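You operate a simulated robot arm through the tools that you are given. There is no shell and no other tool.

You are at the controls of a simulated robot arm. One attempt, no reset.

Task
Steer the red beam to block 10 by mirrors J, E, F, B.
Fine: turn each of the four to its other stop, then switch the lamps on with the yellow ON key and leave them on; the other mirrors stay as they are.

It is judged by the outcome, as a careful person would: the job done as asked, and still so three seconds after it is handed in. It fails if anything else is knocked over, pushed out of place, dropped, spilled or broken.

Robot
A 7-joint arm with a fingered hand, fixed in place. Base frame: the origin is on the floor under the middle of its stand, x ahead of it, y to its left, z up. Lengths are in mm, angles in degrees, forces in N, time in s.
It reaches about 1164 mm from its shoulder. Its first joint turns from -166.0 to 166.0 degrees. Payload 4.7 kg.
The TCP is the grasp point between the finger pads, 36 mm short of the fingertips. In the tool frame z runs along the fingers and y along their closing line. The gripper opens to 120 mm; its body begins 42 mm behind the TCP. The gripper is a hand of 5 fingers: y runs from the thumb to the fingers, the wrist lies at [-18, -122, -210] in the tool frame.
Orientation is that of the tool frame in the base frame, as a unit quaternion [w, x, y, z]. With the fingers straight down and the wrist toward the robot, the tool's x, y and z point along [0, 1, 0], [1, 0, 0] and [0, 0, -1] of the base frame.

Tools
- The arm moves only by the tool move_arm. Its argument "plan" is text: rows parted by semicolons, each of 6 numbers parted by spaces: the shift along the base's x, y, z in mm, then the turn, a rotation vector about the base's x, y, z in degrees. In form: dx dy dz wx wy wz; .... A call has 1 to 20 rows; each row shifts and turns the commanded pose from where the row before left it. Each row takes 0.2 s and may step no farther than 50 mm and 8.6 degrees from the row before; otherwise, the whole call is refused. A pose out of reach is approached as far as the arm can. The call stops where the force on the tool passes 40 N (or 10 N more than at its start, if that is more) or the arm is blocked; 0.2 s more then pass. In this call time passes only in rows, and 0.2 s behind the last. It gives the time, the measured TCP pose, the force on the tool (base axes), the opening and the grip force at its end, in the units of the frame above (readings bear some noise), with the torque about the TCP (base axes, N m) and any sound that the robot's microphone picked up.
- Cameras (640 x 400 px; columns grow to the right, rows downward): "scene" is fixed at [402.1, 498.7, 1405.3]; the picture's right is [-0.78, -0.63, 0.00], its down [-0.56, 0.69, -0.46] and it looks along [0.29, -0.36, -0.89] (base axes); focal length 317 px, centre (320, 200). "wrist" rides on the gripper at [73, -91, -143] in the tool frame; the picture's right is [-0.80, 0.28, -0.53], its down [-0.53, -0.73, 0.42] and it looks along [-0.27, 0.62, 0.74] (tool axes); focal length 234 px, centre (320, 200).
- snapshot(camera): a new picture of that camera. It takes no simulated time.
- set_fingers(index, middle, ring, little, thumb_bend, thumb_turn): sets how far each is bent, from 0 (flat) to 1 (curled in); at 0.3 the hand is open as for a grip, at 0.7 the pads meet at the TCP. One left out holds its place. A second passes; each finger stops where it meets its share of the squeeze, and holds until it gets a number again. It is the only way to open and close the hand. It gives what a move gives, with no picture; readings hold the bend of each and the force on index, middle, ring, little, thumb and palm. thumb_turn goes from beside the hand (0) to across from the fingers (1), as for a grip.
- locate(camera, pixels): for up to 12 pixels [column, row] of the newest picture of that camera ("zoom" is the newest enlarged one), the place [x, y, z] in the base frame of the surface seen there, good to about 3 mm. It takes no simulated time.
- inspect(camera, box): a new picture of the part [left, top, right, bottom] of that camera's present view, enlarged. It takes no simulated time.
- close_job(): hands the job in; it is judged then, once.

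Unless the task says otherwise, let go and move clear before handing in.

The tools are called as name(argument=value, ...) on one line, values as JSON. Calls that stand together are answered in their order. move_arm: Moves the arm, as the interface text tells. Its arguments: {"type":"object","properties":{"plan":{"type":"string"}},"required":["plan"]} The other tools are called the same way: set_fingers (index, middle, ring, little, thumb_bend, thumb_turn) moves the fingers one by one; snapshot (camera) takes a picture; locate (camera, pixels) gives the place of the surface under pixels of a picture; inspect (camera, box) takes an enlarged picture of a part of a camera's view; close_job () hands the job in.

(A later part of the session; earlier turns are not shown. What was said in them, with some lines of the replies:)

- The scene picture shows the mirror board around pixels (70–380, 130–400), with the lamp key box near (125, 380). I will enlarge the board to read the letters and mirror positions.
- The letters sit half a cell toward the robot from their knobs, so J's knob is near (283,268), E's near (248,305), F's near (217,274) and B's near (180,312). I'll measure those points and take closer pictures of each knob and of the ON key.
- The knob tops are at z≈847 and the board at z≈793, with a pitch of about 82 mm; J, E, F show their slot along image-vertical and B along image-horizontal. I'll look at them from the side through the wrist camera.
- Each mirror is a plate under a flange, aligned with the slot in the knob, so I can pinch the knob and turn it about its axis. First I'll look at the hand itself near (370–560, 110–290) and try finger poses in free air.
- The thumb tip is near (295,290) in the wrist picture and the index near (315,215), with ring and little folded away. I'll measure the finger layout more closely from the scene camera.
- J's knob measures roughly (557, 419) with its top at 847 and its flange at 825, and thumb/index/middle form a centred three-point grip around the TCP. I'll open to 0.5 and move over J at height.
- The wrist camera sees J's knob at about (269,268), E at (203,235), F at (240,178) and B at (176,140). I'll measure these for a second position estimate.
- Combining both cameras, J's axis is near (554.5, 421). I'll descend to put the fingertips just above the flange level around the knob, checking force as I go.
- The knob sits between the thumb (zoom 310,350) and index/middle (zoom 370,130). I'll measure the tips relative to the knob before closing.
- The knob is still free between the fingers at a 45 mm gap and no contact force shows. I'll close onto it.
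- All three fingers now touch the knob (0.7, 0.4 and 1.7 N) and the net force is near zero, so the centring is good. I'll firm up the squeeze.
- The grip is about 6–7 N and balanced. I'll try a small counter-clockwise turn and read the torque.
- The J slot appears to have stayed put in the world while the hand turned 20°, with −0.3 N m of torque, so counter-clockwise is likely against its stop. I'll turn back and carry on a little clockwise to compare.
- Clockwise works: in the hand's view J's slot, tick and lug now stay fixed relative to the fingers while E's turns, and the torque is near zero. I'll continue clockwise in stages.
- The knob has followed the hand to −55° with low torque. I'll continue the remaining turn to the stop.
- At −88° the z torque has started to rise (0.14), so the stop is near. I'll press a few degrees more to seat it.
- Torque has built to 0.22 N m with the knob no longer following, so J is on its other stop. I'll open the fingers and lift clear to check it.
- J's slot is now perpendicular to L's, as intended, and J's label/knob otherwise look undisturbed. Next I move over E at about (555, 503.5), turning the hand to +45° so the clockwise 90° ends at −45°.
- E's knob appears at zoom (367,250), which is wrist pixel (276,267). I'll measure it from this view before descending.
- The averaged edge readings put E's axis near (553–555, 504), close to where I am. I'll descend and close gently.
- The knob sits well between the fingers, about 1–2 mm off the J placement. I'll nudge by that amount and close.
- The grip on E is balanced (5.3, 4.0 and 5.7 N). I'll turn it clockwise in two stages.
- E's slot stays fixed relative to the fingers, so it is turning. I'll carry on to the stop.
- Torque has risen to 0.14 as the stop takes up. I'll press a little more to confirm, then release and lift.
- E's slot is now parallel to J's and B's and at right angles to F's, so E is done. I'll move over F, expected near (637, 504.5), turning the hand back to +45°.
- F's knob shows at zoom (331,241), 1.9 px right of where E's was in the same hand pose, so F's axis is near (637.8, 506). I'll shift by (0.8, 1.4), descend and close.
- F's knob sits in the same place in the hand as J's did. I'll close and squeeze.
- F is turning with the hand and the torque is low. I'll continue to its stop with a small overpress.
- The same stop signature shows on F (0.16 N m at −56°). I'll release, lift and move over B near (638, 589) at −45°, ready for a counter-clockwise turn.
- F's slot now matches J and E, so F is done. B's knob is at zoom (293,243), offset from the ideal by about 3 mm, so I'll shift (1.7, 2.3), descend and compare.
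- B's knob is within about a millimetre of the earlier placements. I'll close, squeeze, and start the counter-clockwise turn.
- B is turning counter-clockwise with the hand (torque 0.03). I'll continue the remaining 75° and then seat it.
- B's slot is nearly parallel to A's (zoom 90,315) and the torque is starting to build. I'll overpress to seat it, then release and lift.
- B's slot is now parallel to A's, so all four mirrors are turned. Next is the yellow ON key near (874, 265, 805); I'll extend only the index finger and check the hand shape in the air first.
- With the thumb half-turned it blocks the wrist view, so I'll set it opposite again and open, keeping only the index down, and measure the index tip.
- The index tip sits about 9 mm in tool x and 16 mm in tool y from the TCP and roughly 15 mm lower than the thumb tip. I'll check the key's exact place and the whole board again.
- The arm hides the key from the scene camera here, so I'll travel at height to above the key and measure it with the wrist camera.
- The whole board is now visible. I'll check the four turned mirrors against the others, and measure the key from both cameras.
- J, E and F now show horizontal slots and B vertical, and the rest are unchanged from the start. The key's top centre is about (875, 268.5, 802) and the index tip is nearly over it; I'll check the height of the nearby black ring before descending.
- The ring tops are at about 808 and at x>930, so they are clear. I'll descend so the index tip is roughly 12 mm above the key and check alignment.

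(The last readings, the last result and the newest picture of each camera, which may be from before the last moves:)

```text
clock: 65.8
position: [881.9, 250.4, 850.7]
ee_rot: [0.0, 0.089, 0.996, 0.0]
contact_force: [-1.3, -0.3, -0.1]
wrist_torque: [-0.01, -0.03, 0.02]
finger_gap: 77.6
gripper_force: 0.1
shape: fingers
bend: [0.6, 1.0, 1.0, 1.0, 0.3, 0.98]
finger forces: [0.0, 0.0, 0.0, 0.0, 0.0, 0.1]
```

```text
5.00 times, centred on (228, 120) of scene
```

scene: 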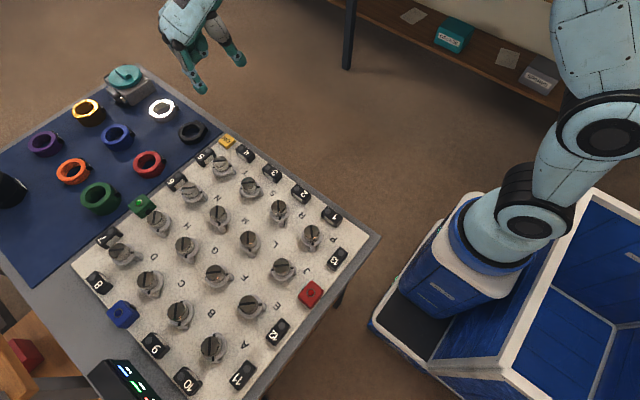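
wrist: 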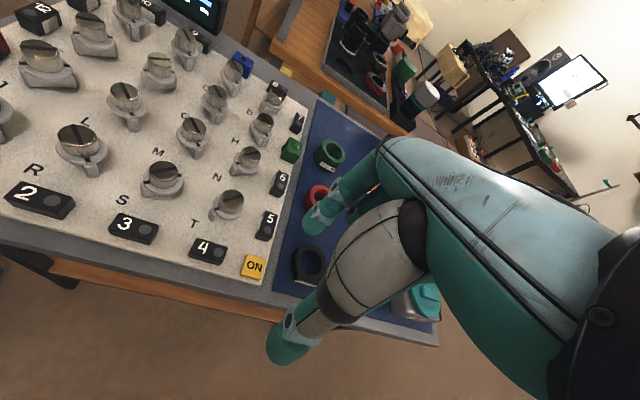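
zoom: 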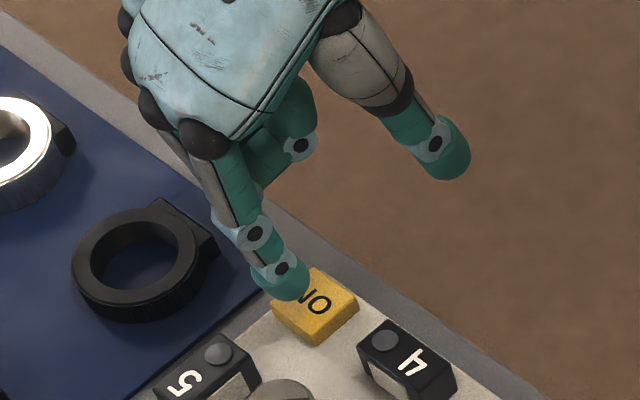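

locate(camera="zoom", pixels=[[285, 297], [298, 292], [270, 290], [325, 275], [345, 300], [315, 325], [300, 318], [330, 305]])

inspect(camera="wrist", box=[240, 180, 368, 260])

locate(camera="zoom", pixels=[[365, 268], [325, 235], [400, 258], [340, 255], [370, 230], [345, 200], [240, 210], [215, 330], [310, 360], [290, 230]])

```text
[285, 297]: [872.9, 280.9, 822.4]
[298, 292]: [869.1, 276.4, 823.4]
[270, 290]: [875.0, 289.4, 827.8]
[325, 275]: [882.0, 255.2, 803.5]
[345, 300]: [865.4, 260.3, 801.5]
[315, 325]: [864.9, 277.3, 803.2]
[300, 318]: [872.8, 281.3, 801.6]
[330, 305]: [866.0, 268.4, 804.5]
```

```text
5.00 times, centred on (304, 220) of wrist
```

zoom: 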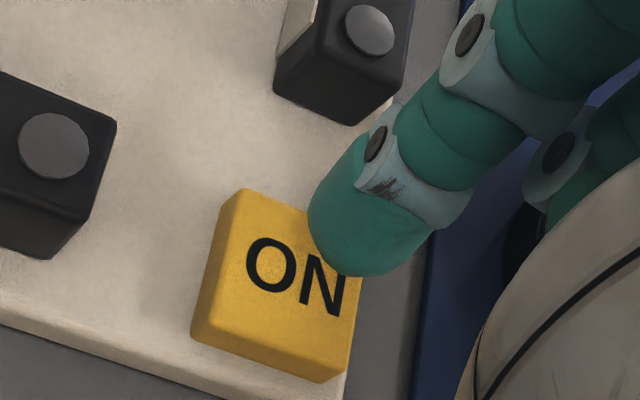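

```text
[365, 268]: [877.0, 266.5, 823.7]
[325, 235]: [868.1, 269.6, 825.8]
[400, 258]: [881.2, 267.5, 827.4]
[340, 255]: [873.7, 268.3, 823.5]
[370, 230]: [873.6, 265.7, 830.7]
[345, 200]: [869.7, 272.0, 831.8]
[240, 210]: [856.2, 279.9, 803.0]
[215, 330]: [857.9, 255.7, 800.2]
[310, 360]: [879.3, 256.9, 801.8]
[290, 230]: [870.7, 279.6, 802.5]
```

The index tip spans y≈266–289, centred near (876, 276), so it is about 7 mm off the key centre in y. I'll shift and come down slowly until contact.

move_arm(plan="-1.5 -7 0 0 0 0; 0 0 -8 0 0 0; 0 0 -4 0 0 0; 0 0 -2 0 0 0; 0 0 -2 0 0 0; 0 0 0 0 0 0")

inspect(camera="wrist", box=[240, 180, 368, 260])

inspect(camera="scene", box=[196, 120, 260, 160])

```text
clock: 67.2
position: [880.2, 242.3, 835.6]
ee_rot: [0.001, 0.089, 0.996, -0.001]
contact_force: [-1.0, 0.4, 6.8]
wrist_torque: [0.18, 0.03, -0.01]
finger_gap: 77.7
gripper_force: 3.0
shape: fingers
bend: [0.6, 1.0, 1.0, 1.0, 0.3, 0.98]
finger forces: [6.6, 0.0, 0.1, 0.1, 0.0, 0.0]
heard: click
```

```text
5.00 times, centred on (304, 220) of wrist
```

zoom: 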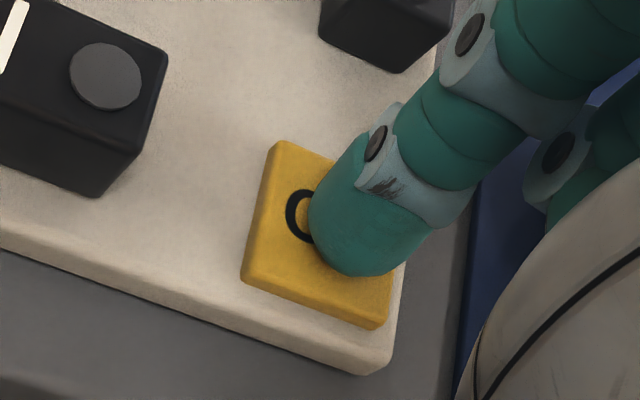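

```text
10.00 times, centred on (228, 140) of scene
```

zoom: 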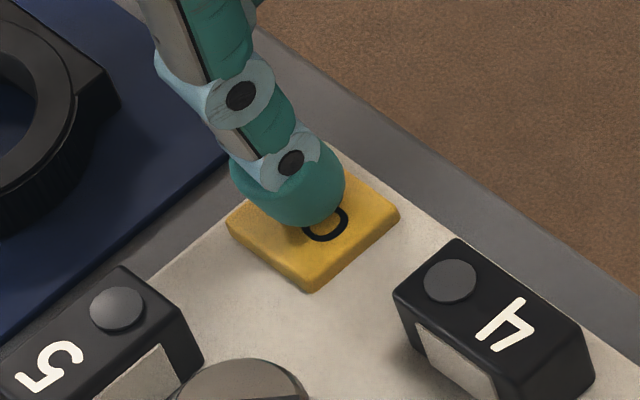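

The microphone heard a click with 6.8 N on the key. I'll lift straight off and check whether the lamps came on.

move_arm(plan="0 0 10 0 0 0; 0 0 25 0 0 0; 0 0 40 0 0 0; 0 0 40 0 0 0; 0 0 0 0 0 0")

snapshot(camera="scene")

snapshot(camera="wrist")

inspect(camera="scene", box=[80, 240, 336, 400])

inspect(camera="scene", box=[90, 130, 346, 290])

```text
clock: 68.4
position: [879.9, 241.5, 951.2]
ee_rot: [0.0, 0.089, 0.996, 0.0]
contact_force: [0.3, -0.3, -0.3]
wrist_torque: [-0.03, 0.04, 0.0]
finger_gap: 77.6
gripper_force: 0.1
shape: fingers
bend: [0.6, 1.0, 1.0, 1.0, 0.3, 0.98]
finger forces: [0.0, 0.1, 0.0, 0.0, 0.0, 0.1]
```

```text
taken
```

scene: 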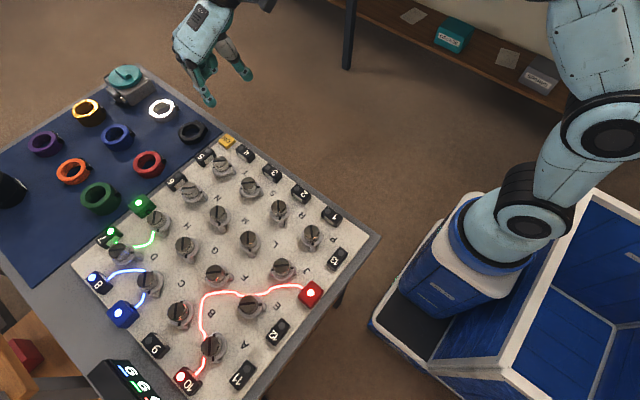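

```text
taken
```

wrist: 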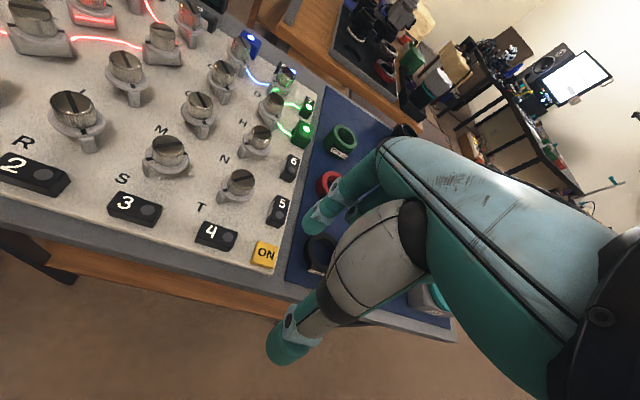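

```text
2.50 times, centred on (208, 320) of scene
```

zoom: 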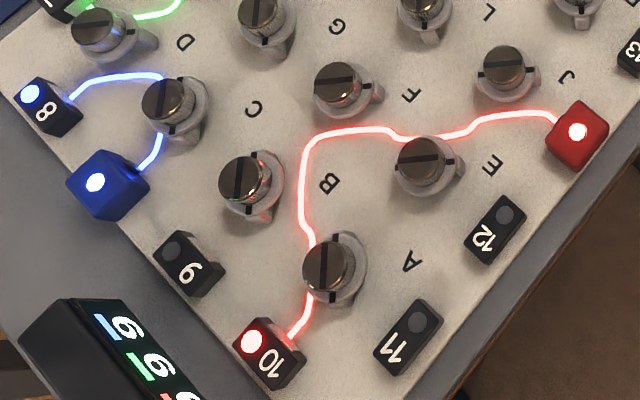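

```text
2.50 times, centred on (218, 210) of scene
```

zoom: 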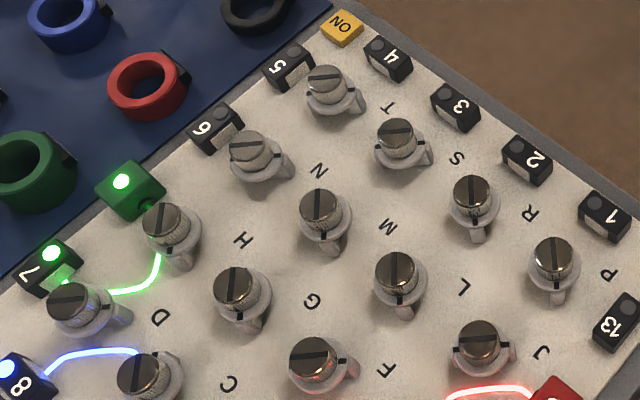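

The lamps are on and the red beam runs from the red box to block 10, whose lamp is lit red at zoom (252,342). I'll check the display for completeness.

inspect(camera="scene", box=[80, 350, 160, 400])

move_arm(plan="-20 0 30 0 0 0; -20 0 30 0 0 0; -20 0 20 0 0 0; 0 0 0 0 0 0")

snapshot(camera="scene")

```text
8.00 times, centred on (120, 375) of scene
```

zoom: 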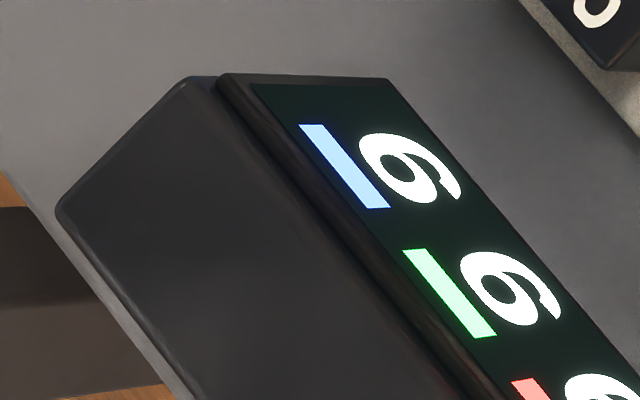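

```text
clock: 69.4
position: [819.2, 242.8, 1030.6]
ee_rot: [0.0, 0.089, 0.996, -0.001]
contact_force: [0.0, -0.5, 0.4]
wrist_torque: [-0.01, 0.01, 0.0]
finger_gap: 77.8
gripper_force: 0.1
shape: fingers
bend: [0.6, 1.0, 1.0, 1.0, 0.3, 0.98]
finger forces: [0.0, 0.0, 0.1, 0.1, 0.0, 0.0]
```

```text
taken
```

scene: 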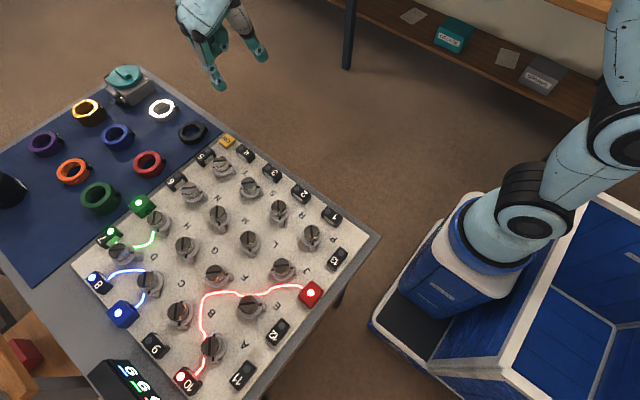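

The scene picture shows the lamps still on. The red beam runs by J, E, F and B, then off the untouched A, to block 10, lit at (182,377). Nothing else has moved, and the hand is clear at z≈1030, so I'm handing the job in.

close_job()

```text
The job is handed in.
```

The job is handed in: the red beam now reaches block 10 by mirrors J, E, F and B, and block 10's lamp is lit red. The lamps are on and were still on in the last picture before I handed in.

- **Mirrors:** I turned J, E and F clockwise and B counter-clockwise, each by about 90° until it met its other stop. In the last pictures their slots show the new positions.
- **Other mirrors:** None of the others were turned. The beam goes from B to A, which was already set to send it on to block 10.
- **ON key:** One press with the index finger gave a click, and the lamps came on.
- **Surroundings:** Nothing was knocked or moved as far as the pictures show, and the hand was clear of the board at hand-in.

At the start I tried J counter-clockwise. It was already against that stop, so the fingers slipped on the knob and J did not move.
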